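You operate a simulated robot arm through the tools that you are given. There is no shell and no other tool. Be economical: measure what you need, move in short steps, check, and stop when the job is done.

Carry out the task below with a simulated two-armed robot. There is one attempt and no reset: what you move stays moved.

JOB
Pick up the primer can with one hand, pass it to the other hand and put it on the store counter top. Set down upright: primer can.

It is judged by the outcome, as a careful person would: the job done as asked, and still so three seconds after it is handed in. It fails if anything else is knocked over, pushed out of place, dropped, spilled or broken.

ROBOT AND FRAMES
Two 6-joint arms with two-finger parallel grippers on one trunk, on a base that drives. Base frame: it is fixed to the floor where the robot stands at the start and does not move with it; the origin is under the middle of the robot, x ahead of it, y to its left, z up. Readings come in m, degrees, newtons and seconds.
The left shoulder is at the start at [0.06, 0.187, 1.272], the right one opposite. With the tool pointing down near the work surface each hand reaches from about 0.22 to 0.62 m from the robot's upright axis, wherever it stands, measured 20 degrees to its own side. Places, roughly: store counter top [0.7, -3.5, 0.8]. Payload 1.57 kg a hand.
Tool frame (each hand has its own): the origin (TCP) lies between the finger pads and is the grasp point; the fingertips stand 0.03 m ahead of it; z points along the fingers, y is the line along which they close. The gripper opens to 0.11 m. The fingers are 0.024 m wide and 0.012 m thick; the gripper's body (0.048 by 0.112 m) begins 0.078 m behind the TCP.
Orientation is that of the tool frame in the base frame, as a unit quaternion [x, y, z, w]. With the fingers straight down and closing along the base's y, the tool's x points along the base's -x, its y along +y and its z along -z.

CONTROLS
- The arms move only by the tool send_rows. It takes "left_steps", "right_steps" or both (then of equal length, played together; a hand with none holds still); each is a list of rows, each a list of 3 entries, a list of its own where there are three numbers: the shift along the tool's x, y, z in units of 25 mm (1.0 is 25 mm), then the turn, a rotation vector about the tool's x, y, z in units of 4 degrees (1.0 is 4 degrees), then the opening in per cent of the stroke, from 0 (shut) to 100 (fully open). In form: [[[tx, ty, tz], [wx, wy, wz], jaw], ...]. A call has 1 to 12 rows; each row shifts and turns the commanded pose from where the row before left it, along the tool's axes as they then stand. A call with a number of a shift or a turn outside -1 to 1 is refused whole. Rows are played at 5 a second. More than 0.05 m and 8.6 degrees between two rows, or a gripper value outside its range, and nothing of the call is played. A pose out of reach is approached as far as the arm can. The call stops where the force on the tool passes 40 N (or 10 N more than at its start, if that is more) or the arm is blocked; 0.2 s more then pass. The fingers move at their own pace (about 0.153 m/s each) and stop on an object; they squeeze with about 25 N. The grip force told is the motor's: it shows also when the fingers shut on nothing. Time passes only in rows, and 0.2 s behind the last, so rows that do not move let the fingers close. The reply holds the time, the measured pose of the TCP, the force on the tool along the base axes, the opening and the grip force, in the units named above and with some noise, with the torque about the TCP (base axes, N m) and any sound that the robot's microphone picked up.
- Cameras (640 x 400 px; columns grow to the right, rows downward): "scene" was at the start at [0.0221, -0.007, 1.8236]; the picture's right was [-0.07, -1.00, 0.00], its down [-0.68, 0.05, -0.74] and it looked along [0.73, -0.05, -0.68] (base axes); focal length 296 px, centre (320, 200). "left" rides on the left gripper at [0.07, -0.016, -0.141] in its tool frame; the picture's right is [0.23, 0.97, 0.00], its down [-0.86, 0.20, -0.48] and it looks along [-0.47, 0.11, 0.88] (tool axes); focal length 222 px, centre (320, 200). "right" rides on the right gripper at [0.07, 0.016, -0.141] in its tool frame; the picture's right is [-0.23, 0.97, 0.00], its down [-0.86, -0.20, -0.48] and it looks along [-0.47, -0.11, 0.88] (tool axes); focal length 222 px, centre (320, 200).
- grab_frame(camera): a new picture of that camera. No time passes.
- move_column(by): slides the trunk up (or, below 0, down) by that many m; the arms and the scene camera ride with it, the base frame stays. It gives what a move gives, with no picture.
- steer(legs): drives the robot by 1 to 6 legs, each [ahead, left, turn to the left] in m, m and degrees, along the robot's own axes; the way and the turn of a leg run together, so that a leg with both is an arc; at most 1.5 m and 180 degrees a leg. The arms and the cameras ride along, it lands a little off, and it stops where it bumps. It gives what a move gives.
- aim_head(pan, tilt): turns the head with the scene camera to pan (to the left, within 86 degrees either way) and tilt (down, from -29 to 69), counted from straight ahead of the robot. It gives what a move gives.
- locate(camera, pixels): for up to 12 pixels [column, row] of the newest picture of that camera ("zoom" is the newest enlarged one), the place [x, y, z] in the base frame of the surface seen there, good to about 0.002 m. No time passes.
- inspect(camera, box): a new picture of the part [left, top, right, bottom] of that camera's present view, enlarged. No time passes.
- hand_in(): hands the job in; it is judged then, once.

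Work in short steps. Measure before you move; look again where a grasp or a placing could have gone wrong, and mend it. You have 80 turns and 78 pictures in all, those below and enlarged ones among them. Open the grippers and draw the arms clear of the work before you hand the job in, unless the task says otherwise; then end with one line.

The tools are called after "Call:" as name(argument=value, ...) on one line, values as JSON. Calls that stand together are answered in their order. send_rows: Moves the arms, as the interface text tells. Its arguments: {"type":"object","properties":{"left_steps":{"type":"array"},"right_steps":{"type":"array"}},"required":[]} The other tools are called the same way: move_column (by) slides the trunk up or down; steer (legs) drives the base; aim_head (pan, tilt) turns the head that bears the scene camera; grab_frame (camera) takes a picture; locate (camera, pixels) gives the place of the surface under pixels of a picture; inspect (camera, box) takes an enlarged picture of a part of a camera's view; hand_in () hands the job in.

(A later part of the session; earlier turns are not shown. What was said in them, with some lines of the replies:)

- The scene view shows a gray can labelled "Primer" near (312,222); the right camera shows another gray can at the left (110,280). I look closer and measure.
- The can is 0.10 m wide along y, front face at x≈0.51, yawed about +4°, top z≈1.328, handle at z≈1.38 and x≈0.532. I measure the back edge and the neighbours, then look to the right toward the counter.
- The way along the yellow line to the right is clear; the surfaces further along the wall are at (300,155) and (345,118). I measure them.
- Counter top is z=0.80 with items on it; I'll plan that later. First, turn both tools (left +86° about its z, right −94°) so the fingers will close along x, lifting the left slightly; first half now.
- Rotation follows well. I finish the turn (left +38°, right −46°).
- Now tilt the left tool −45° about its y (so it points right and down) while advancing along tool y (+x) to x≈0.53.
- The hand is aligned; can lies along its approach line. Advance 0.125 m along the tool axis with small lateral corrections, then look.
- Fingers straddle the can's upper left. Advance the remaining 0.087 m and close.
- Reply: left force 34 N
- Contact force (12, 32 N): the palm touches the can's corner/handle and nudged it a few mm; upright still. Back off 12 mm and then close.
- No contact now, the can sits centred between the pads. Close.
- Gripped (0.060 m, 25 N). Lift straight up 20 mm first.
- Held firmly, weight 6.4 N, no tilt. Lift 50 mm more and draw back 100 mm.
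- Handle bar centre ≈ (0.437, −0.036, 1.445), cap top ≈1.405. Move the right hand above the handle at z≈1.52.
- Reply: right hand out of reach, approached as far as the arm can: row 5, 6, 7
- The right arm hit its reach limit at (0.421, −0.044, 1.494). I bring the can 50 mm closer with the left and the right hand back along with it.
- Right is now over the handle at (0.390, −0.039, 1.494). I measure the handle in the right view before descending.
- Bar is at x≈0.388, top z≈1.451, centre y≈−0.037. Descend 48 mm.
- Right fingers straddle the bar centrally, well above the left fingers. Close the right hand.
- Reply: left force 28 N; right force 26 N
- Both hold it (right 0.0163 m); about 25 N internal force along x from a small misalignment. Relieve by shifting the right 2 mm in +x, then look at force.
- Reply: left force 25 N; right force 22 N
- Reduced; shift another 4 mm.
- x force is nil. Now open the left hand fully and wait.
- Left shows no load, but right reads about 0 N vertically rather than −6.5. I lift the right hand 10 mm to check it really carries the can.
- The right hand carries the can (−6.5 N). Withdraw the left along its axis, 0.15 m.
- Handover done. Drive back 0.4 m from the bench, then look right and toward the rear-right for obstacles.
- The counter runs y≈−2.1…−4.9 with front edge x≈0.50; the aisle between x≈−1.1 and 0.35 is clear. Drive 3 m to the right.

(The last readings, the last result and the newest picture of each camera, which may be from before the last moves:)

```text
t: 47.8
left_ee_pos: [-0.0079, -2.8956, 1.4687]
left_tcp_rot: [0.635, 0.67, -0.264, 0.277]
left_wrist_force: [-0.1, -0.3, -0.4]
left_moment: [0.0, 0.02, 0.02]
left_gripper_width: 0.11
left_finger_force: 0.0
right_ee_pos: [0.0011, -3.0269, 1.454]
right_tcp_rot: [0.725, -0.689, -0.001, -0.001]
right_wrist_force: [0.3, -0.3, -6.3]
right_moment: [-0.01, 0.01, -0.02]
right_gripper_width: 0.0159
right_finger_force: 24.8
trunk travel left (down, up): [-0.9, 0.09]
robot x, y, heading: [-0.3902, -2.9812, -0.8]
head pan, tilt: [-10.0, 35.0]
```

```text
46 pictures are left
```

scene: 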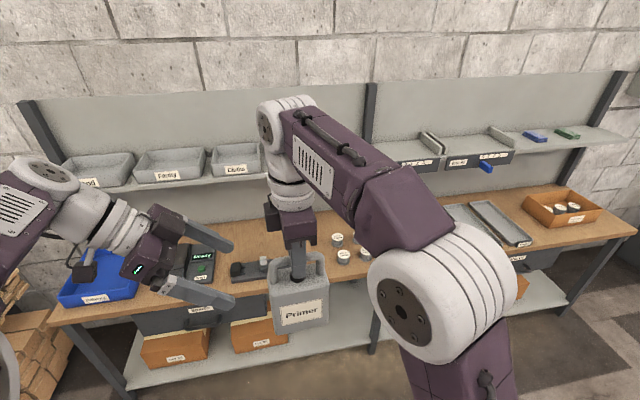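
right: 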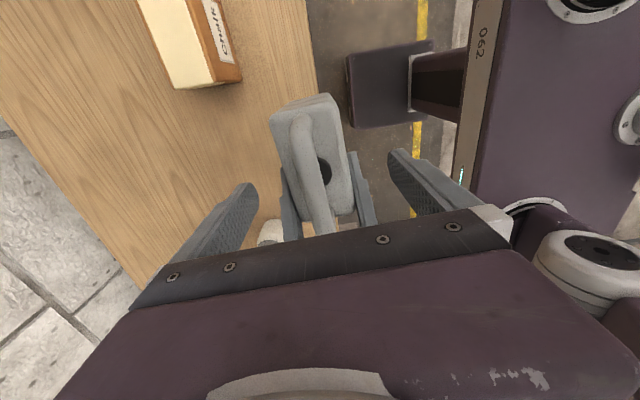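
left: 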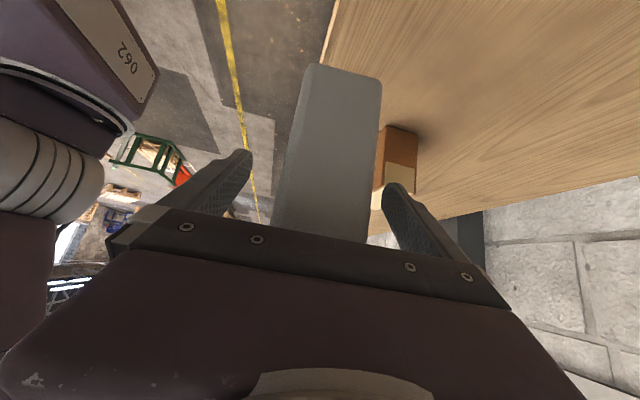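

The arm hides the middle. I measure visible counter features and take a zoom of the right part.

Call:
locate(camera="scene", pixels=[[237, 268], [270, 266], [337, 240], [344, 258], [366, 254], [475, 205], [528, 240], [540, 215], [600, 222], [620, 236], [470, 160], [250, 190]])

Call:
inspect(camera="scene", box=[440, 130, 640, 280])

```text
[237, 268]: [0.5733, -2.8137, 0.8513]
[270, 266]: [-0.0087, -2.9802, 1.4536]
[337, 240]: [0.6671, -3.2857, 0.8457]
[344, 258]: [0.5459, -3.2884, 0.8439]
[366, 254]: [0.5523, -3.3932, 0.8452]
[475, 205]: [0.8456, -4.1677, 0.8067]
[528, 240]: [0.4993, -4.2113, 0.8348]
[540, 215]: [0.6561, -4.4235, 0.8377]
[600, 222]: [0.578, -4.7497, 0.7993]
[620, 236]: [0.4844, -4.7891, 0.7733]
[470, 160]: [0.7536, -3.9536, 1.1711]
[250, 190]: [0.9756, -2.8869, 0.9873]
```

```text
2.67 times, centred on (540, 205) of scene
```

zoom: 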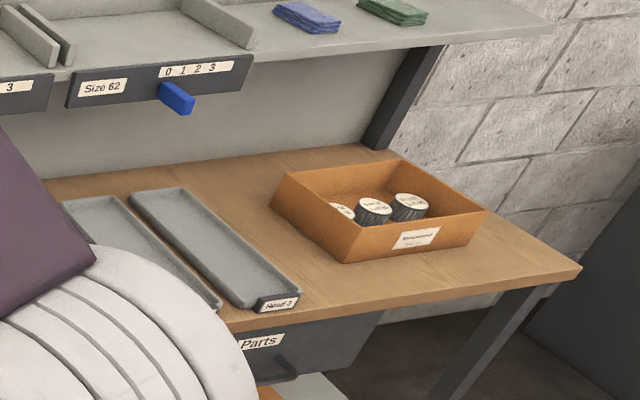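

Shelf lip is at x≈0.75, z≈1.17, so placement must be at x≈0.52–0.70. The gap between jars (y≈−3.4) and trays needs a view; drive 0.6 m right and look.

Call:
steer(legs=[[0, -0.6, 0.8]])

Call:
aim_head(pan=20, tilt=38)

Call:
grab_frame(camera="scene")

Call:
grab_frame(camera="left")

```text
t: 51.2
left_ee_pos: [-0.0155, -3.4916, 1.4694]
left_tcp_rot: [0.632, 0.674, -0.262, 0.28]
left_wrist_force: [0.2, -0.1, -0.3]
left_moment: [-0.03, 0.0, -0.03]
left_gripper_width: 0.1098
left_finger_force: 0.1
right_ee_pos: [-0.0056, -3.6224, 1.4543]
right_tcp_rot: [0.728, -0.685, 0.0, 0.0]
right_wrist_force: [0.4, -0.2, -5.7]
right_moment: [-0.03, -0.03, 0.0]
right_gripper_width: 0.016
right_finger_force: 25.5
trunk travel left (down, up): [-0.9, 0.09]
robot x, y, heading: [-0.3966, -3.5863, -0.8]
head pan, tilt: [-10.0, 35.0]
```

```text
t: 52.2
left_ee_pos: [-0.0163, -3.4948, 1.4692]
left_tcp_rot: [0.632, 0.673, -0.262, 0.279]
left_wrist_force: [-0.1, -0.7, 0.5]
left_moment: [0.01, -0.04, -0.02]
left_gripper_width: 0.1098
left_finger_force: 0.0
right_ee_pos: [-0.0064, -3.626, 1.4542]
right_tcp_rot: [0.729, -0.684, 0.0, 0.0]
right_wrist_force: [-0.2, -0.2, -7.5]
right_moment: [0.0, -0.01, 0.01]
right_gripper_width: 0.016
right_finger_force: 24.9
trunk travel left (down, up): [-0.9, 0.09]
robot x, y, heading: [-0.3959, -3.5855, -0.5]
head pan, tilt: [20.0, 38.0]
```

```text
44 pictures are left
```

scene: 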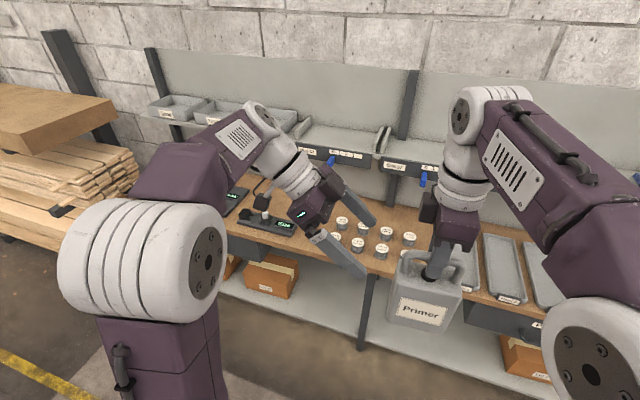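

```text
43 pictures are left
```

left: 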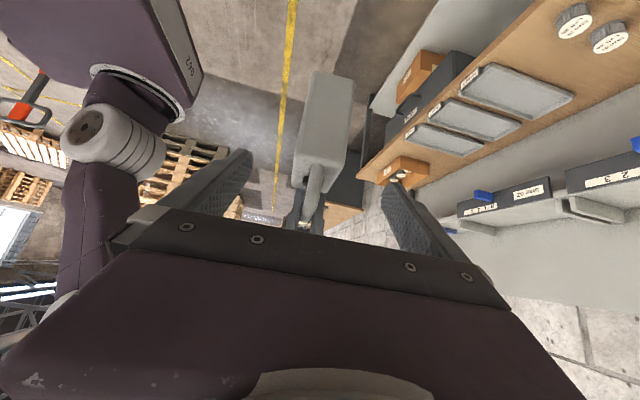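

The left camera shows the counter from jars (575,20)/(610,40) to the first tray (515,90), the other trays and the bin. I measure these gaps.

Call:
locate(camera="left", pixels=[[575, 12], [608, 38], [466, 75], [492, 64], [570, 97], [545, 117], [555, 55], [480, 138], [440, 150], [400, 168], [520, 40], [600, 75]])

Call:
locate(camera="scene", pixels=[[410, 240], [380, 252], [406, 232], [470, 287], [484, 290], [500, 298], [398, 218], [430, 180], [467, 272]])

Call:
inspect(camera="left", box=[360, 0, 640, 200])

```text
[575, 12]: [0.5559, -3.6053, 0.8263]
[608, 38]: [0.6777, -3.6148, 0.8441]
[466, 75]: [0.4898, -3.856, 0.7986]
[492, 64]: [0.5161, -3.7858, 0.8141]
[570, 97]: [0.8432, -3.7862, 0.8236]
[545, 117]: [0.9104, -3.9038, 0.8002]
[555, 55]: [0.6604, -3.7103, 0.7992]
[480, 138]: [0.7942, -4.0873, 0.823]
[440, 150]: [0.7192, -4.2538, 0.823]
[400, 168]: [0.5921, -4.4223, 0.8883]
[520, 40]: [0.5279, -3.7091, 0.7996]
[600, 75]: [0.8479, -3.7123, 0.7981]
```

```text
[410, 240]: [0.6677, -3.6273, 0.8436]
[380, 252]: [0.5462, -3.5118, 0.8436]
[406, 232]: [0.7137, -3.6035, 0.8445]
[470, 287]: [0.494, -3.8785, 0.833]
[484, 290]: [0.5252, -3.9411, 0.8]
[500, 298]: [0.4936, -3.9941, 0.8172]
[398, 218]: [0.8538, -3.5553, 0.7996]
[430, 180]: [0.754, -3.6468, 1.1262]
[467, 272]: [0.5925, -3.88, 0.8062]
```

```text
2.00 times, centred on (500, 100) of left
```

zoom: 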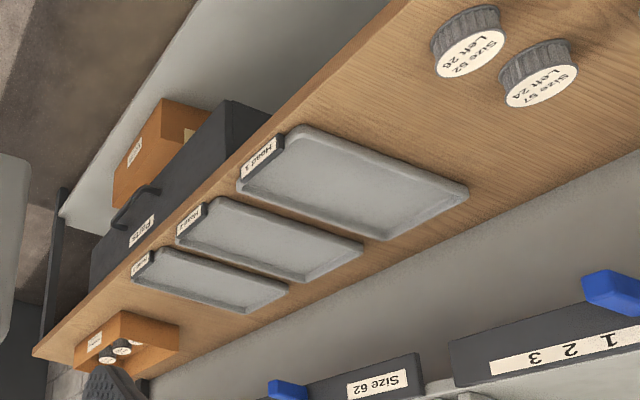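

The jar–tray gap is about 0.11 m; the gap between the black machine (265,220) and the jars (335,238) may be larger. I measure both.

Call:
inspect(camera="scene", box=[200, 160, 480, 310])

Call:
locate(camera="scene", pixels=[[240, 217], [240, 223], [270, 229], [293, 237], [297, 231], [342, 219], [336, 221], [333, 237], [296, 243], [300, 246]])

Call:
locate(camera="left", pixels=[[512, 61], [508, 61], [530, 70], [560, 79], [592, 92], [594, 95], [512, 58], [563, 34], [578, 37], [612, 55]])

```text
2.29 times, centred on (340, 235) of scene
```

zoom: 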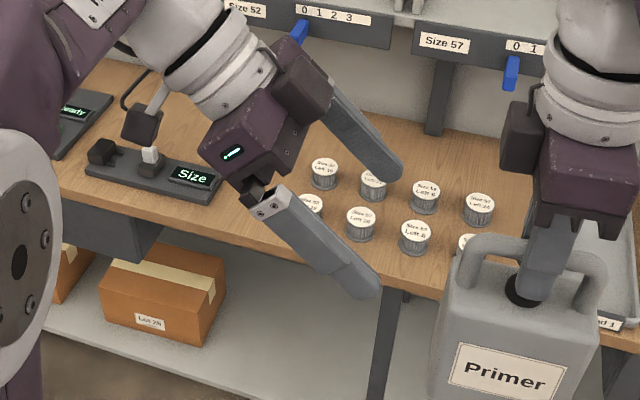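

```text
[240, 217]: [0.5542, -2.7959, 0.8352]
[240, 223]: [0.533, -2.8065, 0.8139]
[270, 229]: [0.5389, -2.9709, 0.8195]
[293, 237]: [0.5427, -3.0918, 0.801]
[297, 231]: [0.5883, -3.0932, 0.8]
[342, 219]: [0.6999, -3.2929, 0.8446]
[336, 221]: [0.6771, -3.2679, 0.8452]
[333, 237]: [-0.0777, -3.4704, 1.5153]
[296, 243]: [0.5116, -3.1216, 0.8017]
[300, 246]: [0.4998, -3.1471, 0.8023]
```

```text
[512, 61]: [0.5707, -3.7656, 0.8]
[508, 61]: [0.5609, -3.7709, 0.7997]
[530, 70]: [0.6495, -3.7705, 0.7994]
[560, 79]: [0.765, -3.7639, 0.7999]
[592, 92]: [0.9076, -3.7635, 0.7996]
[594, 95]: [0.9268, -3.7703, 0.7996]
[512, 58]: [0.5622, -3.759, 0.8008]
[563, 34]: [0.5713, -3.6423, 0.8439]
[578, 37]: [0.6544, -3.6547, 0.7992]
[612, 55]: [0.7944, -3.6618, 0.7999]
```

The gap between the machine (right edge y≈−3.08) and the jars (left edge y≈−3.262) is 0.18 m: target can centre (0.62, −3.17). Drive left 0.57 m while still clear of the counter, then lower the trunk 0.40 m.

Call:
steer(legs=[[0, 0.57, 0.5]])

Call:
move_column(by=-0.4)

Call:
aim_head(pan=-8, tilt=40)

Call:
grab_frame(camera="scene")

Call:
grab_frame(camera="right")

```text
t: 55.4
left_ee_pos: [-0.0097, -2.9316, 1.4703]
left_tcp_rot: [0.634, 0.673, -0.262, 0.278]
left_wrist_force: [-0.1, 0.0, -0.1]
left_moment: [0.0, -0.01, 0.01]
left_gripper_width: 0.11
left_finger_force: 0.1
right_ee_pos: [-0.001, -3.0648, 1.4545]
right_tcp_rot: [0.728, -0.685, 0.0, -0.001]
right_wrist_force: [-0.1, -0.4, -6.7]
right_moment: [0.01, 0.01, 0.01]
right_gripper_width: 0.016
right_finger_force: 24.9
trunk travel left (down, up): [-0.9, 0.09]
robot x, y, heading: [-0.3935, -3.0199, -0.4]
head pan, tilt: [20.0, 38.0]
```

```text
t: 59.2
left_ee_pos: [-0.0113, -2.9302, 1.069]
left_tcp_rot: [0.634, 0.672, -0.262, 0.278]
left_wrist_force: [-1.0, 0.1, 0.3]
left_moment: [-0.04, 0.0, 0.03]
left_gripper_width: 0.11
left_finger_force: 0.1
right_ee_pos: [-0.0006, -3.0625, 1.0538]
right_tcp_rot: [0.728, -0.686, 0.001, 0.0]
right_wrist_force: [1.0, -0.2, -7.6]
right_moment: [-0.05, 0.0, 0.03]
right_gripper_width: 0.0159
right_finger_force: 24.6
trunk travel left (down, up): [-0.5, 0.49]
robot x, y, heading: [-0.3932, -3.0203, -0.7]
head pan, tilt: [20.0, 38.0]
```

```text
t: 60.2
left_ee_pos: [-0.0105, -2.9301, 1.0687]
left_tcp_rot: [0.634, 0.672, -0.264, 0.278]
left_wrist_force: [-0.3, -0.4, 1.5]
left_moment: [-0.02, 0.0, -0.03]
left_gripper_width: 0.1101
left_finger_force: 0.1
right_ee_pos: [-0.0009, -3.0618, 1.0544]
right_tcp_rot: [0.728, -0.685, 0.0, 0.0]
right_wrist_force: [0.2, 0.8, -6.8]
right_moment: [-0.01, 0.02, 0.01]
right_gripper_width: 0.0161
right_finger_force: 25.4
trunk travel left (down, up): [-0.5, 0.49]
robot x, y, heading: [-0.3928, -3.0158, -0.6]
head pan, tilt: [-8.0, 40.0]
```

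```text
40 pictures are left
```

scene: 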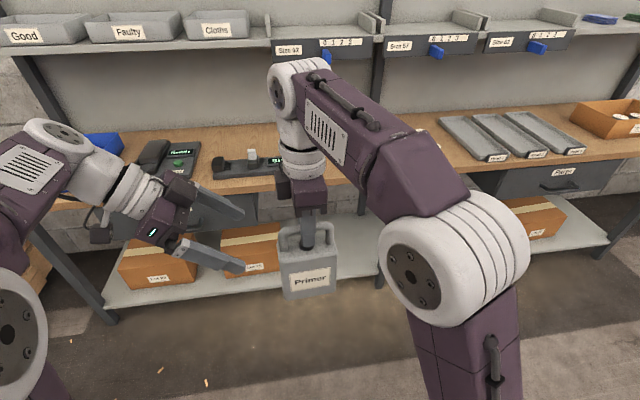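

```text
39 pictures are left
```

right: 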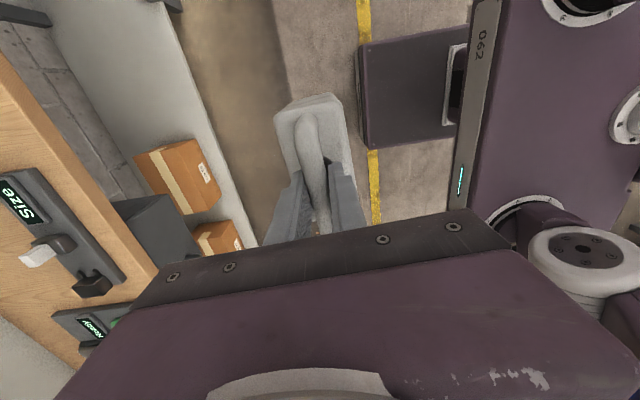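

I check how far the right wrist/forearm extends beyond the hand (shelf lip at x≈0.75), and the can's bottom height.

Call:
locate(camera="scene", pixels=[[285, 85], [300, 68], [325, 75], [300, 130], [310, 190], [307, 228], [287, 297], [333, 290], [470, 215], [325, 57], [435, 52], [400, 60]])

```text
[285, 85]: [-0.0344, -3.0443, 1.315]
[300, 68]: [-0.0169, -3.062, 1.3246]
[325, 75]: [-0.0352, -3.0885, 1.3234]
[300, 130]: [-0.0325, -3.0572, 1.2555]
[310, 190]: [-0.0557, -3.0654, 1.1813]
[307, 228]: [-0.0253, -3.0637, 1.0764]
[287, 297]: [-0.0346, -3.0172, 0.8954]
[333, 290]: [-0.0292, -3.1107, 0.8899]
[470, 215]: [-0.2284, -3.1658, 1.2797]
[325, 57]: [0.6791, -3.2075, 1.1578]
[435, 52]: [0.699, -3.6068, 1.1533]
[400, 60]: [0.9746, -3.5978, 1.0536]
```

Blue tabs protrude to x≈0.68 (z≈1.16), so I'll place at x≈0.57 (counter edge 0.50). Shift the right hand 0.105 m to the right, then drive 0.49 m forward.

Call:
send_rows(right_steps=[[[0.7, 0, 0], [0, 0, 0], 0], [[0.7, 0, 0], [0, 0, 0], 0], [[0.7, 0, 0], [0, 0, 0], 0], [[0.7, 0, 0], [0, 0, 0], 0], [[0.7, 0, 0], [0, 0, 0], 0], [[0.7, 0, 0], [0, 0, 0], 0], [[0, 0, 0], [0, 0, 0], 0]])

Call:
steer(legs=[[0.4, 0, 0.6]])

Call:
grab_frame(camera="scene")

Call:
grab_frame(camera="right")

```text
t: 61.8
left_ee_pos: [-0.0098, -2.9298, 1.068]
left_tcp_rot: [0.634, 0.672, -0.263, 0.278]
left_wrist_force: [-0.1, -0.1, 0.8]
left_moment: [-0.03, 0.01, 0.05]
left_gripper_width: 0.1101
left_finger_force: 0.1
right_ee_pos: [0.005, -3.167, 1.0529]
right_tcp_rot: [0.728, -0.685, 0.0, 0.0]
right_wrist_force: [1.2, 0.8, -7.1]
right_moment: [0.01, 0.0, 0.0]
right_gripper_width: 0.0158
right_finger_force: 24.7
trunk travel left (down, up): [-0.5, 0.49]
robot x, y, heading: [-0.3953, -3.0175, -0.4]
head pan, tilt: [-8.0, 40.0]
```

```text
t: 64.2
left_ee_pos: [0.3812, -2.929, 1.0692]
left_tcp_rot: [0.631, 0.675, -0.262, 0.279]
left_wrist_force: [-0.1, 0.5, 0.3]
left_moment: [0.0, 0.01, -0.01]
left_gripper_width: 0.1101
left_finger_force: 0.2
right_ee_pos: [0.398, -3.1646, 1.0526]
right_tcp_rot: [0.731, -0.682, 0.0, 0.001]
right_wrist_force: [0.6, 0.4, -7.7]
right_moment: [-0.02, 0.01, -0.01]
right_gripper_width: 0.0156
right_finger_force: 25.3
trunk travel left (down, up): [-0.5, 0.49]
robot x, y, heading: [-0.0001, -3.0174, -0.2]
head pan, tilt: [-8.0, 40.0]
```

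```text
38 pictures are left
```

scene: 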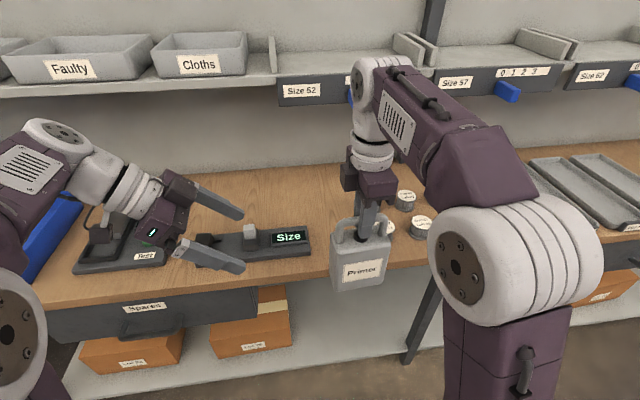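

```text
37 pictures are left
```

right: 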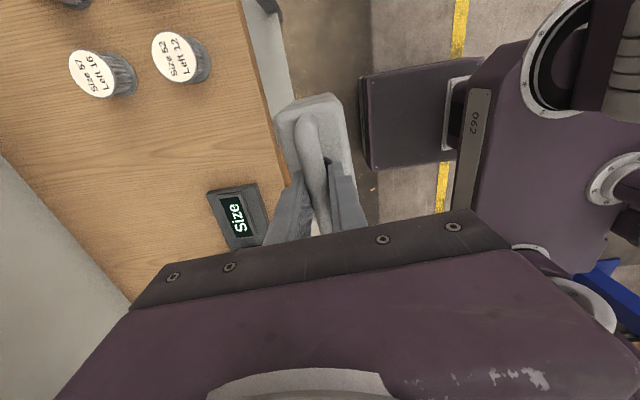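

Nice view of the gap in the right camera. Measure the machine's edge, the jars and the counter edge.

Call:
locate(camera="right", pixels=[[257, 184], [209, 192], [197, 80], [132, 92], [185, 55], [95, 75], [275, 130], [268, 122]])

Call:
locate(camera="scene", pixels=[[308, 230], [311, 250], [404, 205], [320, 275], [334, 285], [382, 283], [355, 95]])

```text
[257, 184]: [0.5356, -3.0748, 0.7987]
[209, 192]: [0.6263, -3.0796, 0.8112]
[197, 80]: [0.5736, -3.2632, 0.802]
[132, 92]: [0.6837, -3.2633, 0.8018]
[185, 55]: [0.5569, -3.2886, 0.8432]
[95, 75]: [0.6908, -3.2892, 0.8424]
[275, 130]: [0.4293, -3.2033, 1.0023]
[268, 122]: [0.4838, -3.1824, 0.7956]
```

```text
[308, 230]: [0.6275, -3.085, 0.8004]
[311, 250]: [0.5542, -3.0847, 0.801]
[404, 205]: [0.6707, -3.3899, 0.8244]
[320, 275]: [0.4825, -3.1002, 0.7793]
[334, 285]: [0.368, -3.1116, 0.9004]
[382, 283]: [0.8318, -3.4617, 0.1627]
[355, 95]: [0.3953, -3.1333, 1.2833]
```

Gap centre y≈−3.171. Drive 0.09 m more, then turn the can 4° square and extend the arm.

Call:
steer(legs=[[0.09, 0, 0]])

Call:
send_rows(right_steps=[[[0, 0, 0], [0, 0, 1], 0], [[0.1, -0.8, 0], [0, 0, 0], 0], [[0.1, -0.8, 0], [0, 0, 0], 0], [[0, -0.8, 0], [0, 0, 0], 0], [[0, 0, 0], [0, 0, 0], 0]])

Call:
grab_frame(camera="scene")

Call:
grab_frame(camera="right")

```text
t: 65.3
left_ee_pos: [0.4735, -2.9301, 1.0685]
left_tcp_rot: [0.63, 0.676, -0.26, 0.28]
left_wrist_force: [0.3, 0.5, -0.7]
left_moment: [0.0, 0.01, -0.05]
left_gripper_width: 0.1098
left_finger_force: 0.0
right_ee_pos: [0.4905, -3.1647, 1.0526]
right_tcp_rot: [0.731, -0.682, -0.001, 0.001]
right_wrist_force: [0.9, -0.7, -7.0]
right_moment: [0.0, -0.01, -0.01]
right_gripper_width: 0.016
right_finger_force: 24.9
trunk travel left (down, up): [-0.5, 0.49]
robot x, y, heading: [0.092, -3.0246, 0.1]
head pan, tilt: [-8.0, 40.0]
```

```text
t: 66.5
left_ee_pos: [0.4726, -2.9287, 1.0692]
left_tcp_rot: [0.63, 0.676, -0.261, 0.28]
left_wrist_force: [0.2, -0.1, 0.1]
left_moment: [0.06, 0.01, 0.03]
left_gripper_width: 0.1097
left_finger_force: 0.0
right_ee_pos: [0.5503, -3.1698, 1.053]
right_tcp_rot: [-0.707, 0.707, 0.0, -0.001]
right_wrist_force: [-0.5, -0.3, -5.8]
right_moment: [0.0, -0.02, 0.03]
right_gripper_width: 0.0158
right_finger_force: 25.2
trunk travel left (down, up): [-0.5, 0.49]
robot x, y, heading: [0.0892, -3.0239, 0.0]
head pan, tilt: [-8.0, 40.0]
```

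```text
36 pictures are left
```

scene: 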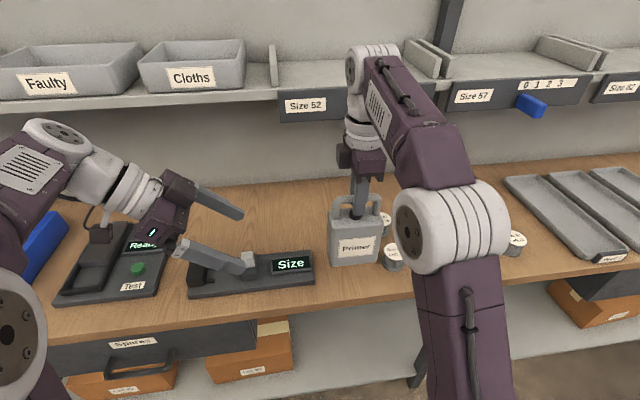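

```text
35 pictures are left
```

right: 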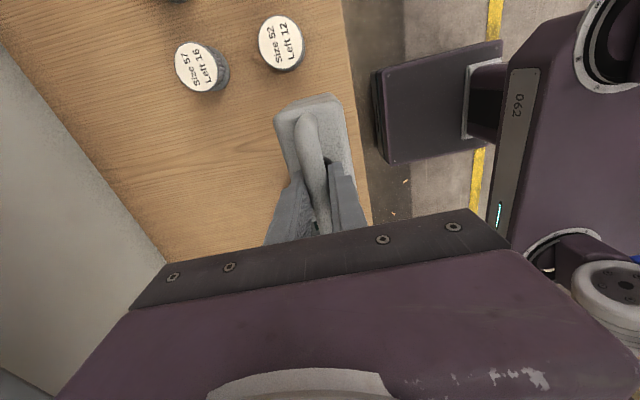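

At (0.550, −3.170). Go 18 mm further in and lower 60 mm.

Call:
send_rows(right_steps=[[[0, -0.72, 0], [0, 0, 0], 0], [[0, 0, 0.6], [0, 0, 0], 0], [[0, 0, 0.6], [0, 0, 0], 0], [[0, 0, 0.6], [0, 0, 0], 0], [[0, 0, 0.6], [0, 0, 0], 0], [[0, 0, 0], [0, 0, 0], 0]])

Call:
inspect(camera="scene", box=[240, 130, 460, 300])

Call:
grab_frame(camera="right")

```text
t: 67.9
left_ee_pos: [0.4719, -2.929, 1.0693]
left_tcp_rot: [0.63, 0.676, -0.261, 0.279]
left_wrist_force: [0.5, -0.7, -0.9]
left_moment: [-0.03, 0.04, -0.02]
left_gripper_width: 0.1101
left_finger_force: 0.1
right_ee_pos: [0.5689, -3.1703, 0.9938]
right_tcp_rot: [0.707, -0.707, -0.001, 0.0]
right_wrist_force: [-0.5, -0.5, -6.8]
right_moment: [-0.02, 0.01, -0.03]
right_gripper_width: 0.0159
right_finger_force: 24.3
trunk travel left (down, up): [-0.5, 0.49]
robot x, y, heading: [0.09, -3.0187, 0.1]
head pan, tilt: [-8.0, 40.0]
```

```text
2.35 times, centred on (350, 215) of scene
```

zoom: 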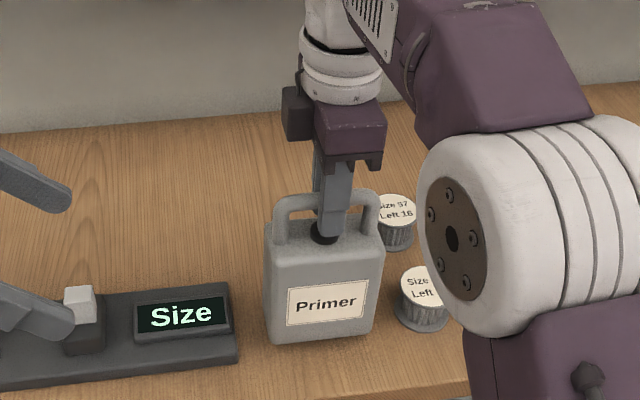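

```text
33 pictures are left
```

right: 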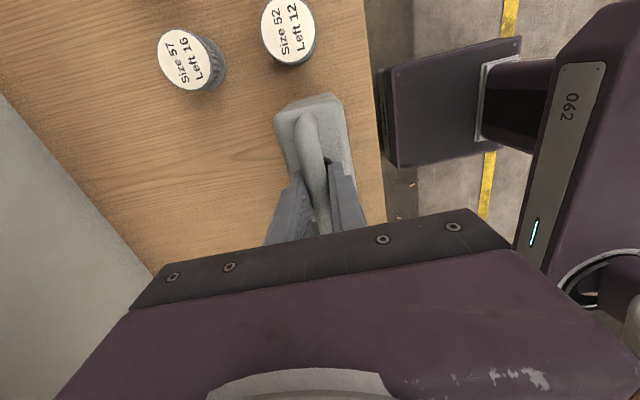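

Placed well within the gap, can still hanging (−6.8 N). Lower in 4 mm steps watching force.

Call:
send_rows(right_steps=[[[0, 0, 0.16], [0, 0, 0], 0], [[0, 0, 0.16], [0, 0, 0], 0], [[0, 0, 0.1], [0, 0, 0], 0], [[0, 0, 0], [0, 0, 0], 0]])

```text
t: 68.9
left_ee_pos: [0.4721, -2.9292, 1.0694]
left_tcp_rot: [0.63, 0.676, -0.26, 0.279]
left_wrist_force: [1.1, 0.0, 0.2]
left_moment: [-0.01, 0.03, 0.01]
left_gripper_width: 0.1102
left_finger_force: 0.2
right_ee_pos: [0.5689, -3.1706, 0.9824]
right_tcp_rot: [-0.707, 0.707, 0.001, -0.001]
right_wrist_force: [0.0, 0.2, -8.2]
right_moment: [-0.01, -0.01, 0.01]
right_gripper_width: 0.0161
right_finger_force: 24.7
trunk travel left (down, up): [-0.5, 0.49]
robot x, y, heading: [0.0884, -3.019, 0.1]
head pan, tilt: [-8.0, 40.0]
```

Still hanging at z=0.982; continue in 2 mm steps.

Call:
send_rows(right_steps=[[[0, 0, 0.08], [0, 0, 0], 0], [[0, 0, 0.08], [0, 0, 0], 0], [[0, 0, 0], [0, 0, 0], 0]])

```text
t: 69.7
left_ee_pos: [0.4716, -2.9294, 1.0684]
left_tcp_rot: [0.63, 0.676, -0.261, 0.28]
left_wrist_force: [-0.5, 0.0, 0.3]
left_moment: [0.0, 0.01, -0.01]
left_gripper_width: 0.1102
left_finger_force: 0.1
right_ee_pos: [0.5677, -3.1712, 0.9781]
right_tcp_rot: [0.707, -0.707, -0.001, 0.001]
right_wrist_force: [0.4, 0.0, -7.0]
right_moment: [-0.03, 0.0, 0.03]
right_gripper_width: 0.0158
right_finger_force: 24.8
trunk travel left (down, up): [-0.5, 0.49]
robot x, y, heading: [0.0903, -3.0217, -0.1]
head pan, tilt: [-8.0, 40.0]
```

Still hanging. Check the bottom against the counter while continuing 4 mm.

Call:
send_rows(right_steps=[[[0, 0, 0.08], [0, 0, 0], 0], [[0, 0, 0.08], [0, 0, 0], 0], [[0, 0, 0], [0, 0, 0], 0]])

Call:
inspect(camera="scene", box=[290, 170, 420, 290])

```text
t: 70.5
left_ee_pos: [0.4716, -2.929, 1.0706]
left_tcp_rot: [0.63, 0.675, -0.261, 0.281]
left_wrist_force: [0.4, 0.4, -0.2]
left_moment: [0.01, 0.0, -0.03]
left_gripper_width: 0.1099
left_finger_force: 0.1
right_ee_pos: [0.5692, -3.1703, 0.9756]
right_tcp_rot: [0.707, -0.707, 0.002, 0.0]
right_wrist_force: [3.8, -1.7, 12.4]
right_moment: [-0.64, 0.0, 0.08]
right_gripper_width: 0.0158
right_finger_force: 25.2
trunk travel left (down, up): [-0.5, 0.49]
robot x, y, heading: [0.0925, -3.0222, -0.2]
head pan, tilt: [-8.0, 40.0]
```

```text
3.33 times, centred on (355, 230) of scene
```

zoom: 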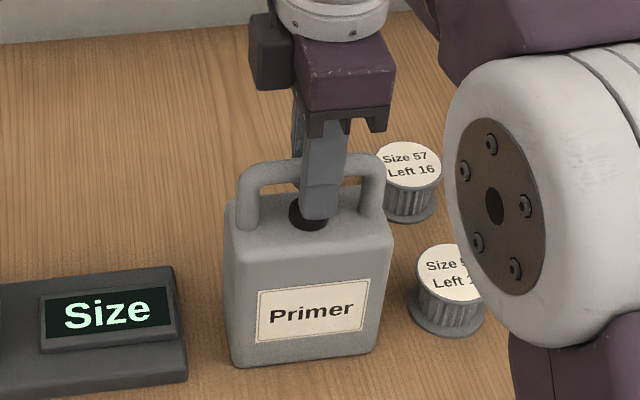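

Contact with the counter (+12 N up). Open a little so the can settles, then fully.

Call:
send_rows(right_steps=[[[0, 0, 0], [0, 0, 0], 22], [[0, 0, 0], [0, 0, 0], 22], [[0, 0, 0], [0, 0, 0], 50], [[0, 0, 0], [0, 0, 0], 100], [[0, 0, 0], [0, 0, 0], 100], [[0, 0, 0], [0, 0, 0], 100]])

Call:
inspect(camera="scene", box=[260, 140, 440, 290])

Call:
grab_frame(camera="right")

```text
t: 71.9
left_ee_pos: [0.4715, -2.93, 1.0687]
left_tcp_rot: [0.63, 0.676, -0.261, 0.28]
left_wrist_force: [-0.2, -0.4, -0.3]
left_moment: [-0.02, 0.0, 0.03]
left_gripper_width: 0.1101
left_finger_force: 0.0
right_ee_pos: [0.5686, -3.1701, 0.9757]
right_tcp_rot: [0.707, -0.707, 0.0, 0.0]
right_wrist_force: [0.1, 0.0, -0.2]
right_moment: [0.01, -0.02, 0.0]
right_gripper_width: 0.11
right_finger_force: 0.1
trunk travel left (down, up): [-0.5, 0.49]
robot x, y, heading: [0.089, -3.0193, -0.2]
head pan, tilt: [-8.0, 40.0]
```

```text
2.67 times, centred on (350, 215) of scene
```

zoom: 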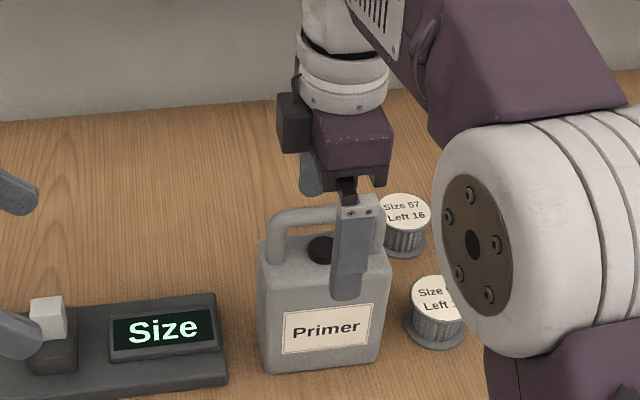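

```text
30 pictures are left
```

right: 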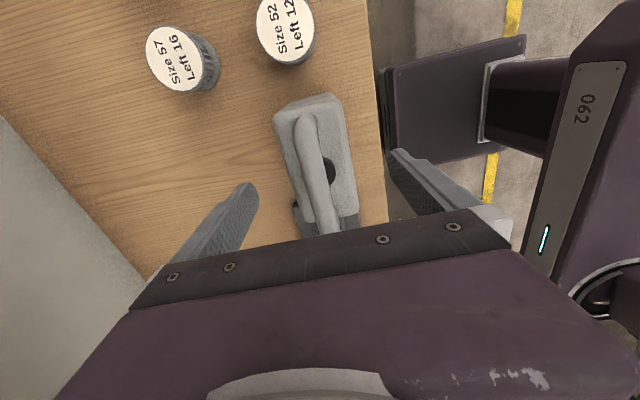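

Released and standing upright. Raise the right hand 75 mm, clear of the handle.

Call:
send_rows(right_steps=[[[0, 0, -0.5], [0, 0, 0], 100], [[0, 0, -0.6], [0, 0, 0], 100], [[0, 0, -0.6], [0, 0, 0], 100], [[0, 0, -0.7], [0, 0, 0], 100], [[0, 0, -0.6], [0, 0, 0], 100], [[0, 0, 0], [0, 0, 0], 100]])

Call:
inspect(camera="scene", box=[260, 140, 440, 290])

```text
t: 73.3
left_ee_pos: [0.4708, -2.9294, 1.0694]
left_tcp_rot: [0.63, 0.676, -0.261, 0.28]
left_wrist_force: [0.1, -0.3, 0.7]
left_moment: [0.02, 0.0, 0.02]
left_gripper_width: 0.11
left_finger_force: 0.0
right_ee_pos: [0.5669, -3.1704, 1.0504]
right_tcp_rot: [0.708, -0.706, 0.0, 0.0]
right_wrist_force: [0.6, 0.3, 0.1]
right_moment: [0.01, 0.04, -0.02]
right_gripper_width: 0.1097
right_finger_force: 0.0
trunk travel left (down, up): [-0.5, 0.49]
robot x, y, heading: [0.0883, -3.0221, 0.2]
head pan, tilt: [-8.0, 40.0]
```

```text
2.67 times, centred on (350, 215) of scene
```

zoom: 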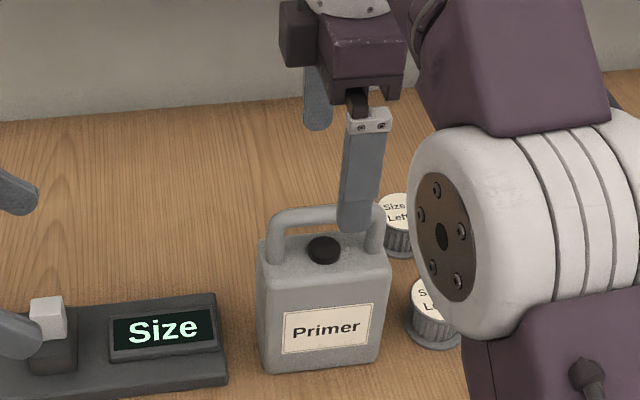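

Fingertips (z≈1.02) clear the handle top (≈0.985). Drive straight back 0.4 m and check.

Call:
steer(legs=[[-0.4, 0, 0]])

Call:
grab_frame(camera="scene")

```text
t: 75.8
left_ee_pos: [0.0702, -2.9285, 1.0701]
left_tcp_rot: [0.631, 0.675, -0.261, 0.28]
left_wrist_force: [0.0, 0.0, -0.7]
left_moment: [0.0, -0.03, 0.0]
left_gripper_width: 0.11
left_finger_force: 0.0
right_ee_pos: [0.1661, -3.1698, 1.0506]
right_tcp_rot: [-0.706, 0.708, 0.001, -0.001]
right_wrist_force: [0.0, -0.9, 0.2]
right_moment: [0.01, -0.01, -0.01]
right_gripper_width: 0.1102
right_finger_force: 0.2
trunk travel left (down, up): [-0.5, 0.49]
robot x, y, heading: [-0.3087, -3.0206, -0.2]
head pan, tilt: [-8.0, 40.0]
```

```text
28 pictures are left
```

scene: 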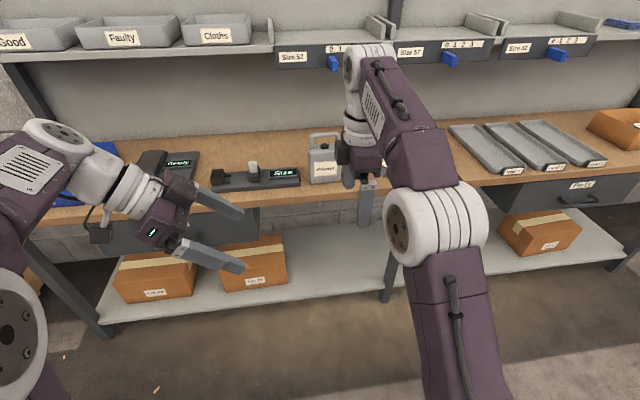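

The can stands upright on the counter at (323,158), nothing else is disturbed, and both grippers are open and clear. Hand in.

Call:
hand_in()

```text
The job is handed in.
```

The primer can was picked up with the left hand, passed to the right hand and set upright on the store counter top; both grippers are open and clear, nothing else looked moved in the last view, and the job is handed in.
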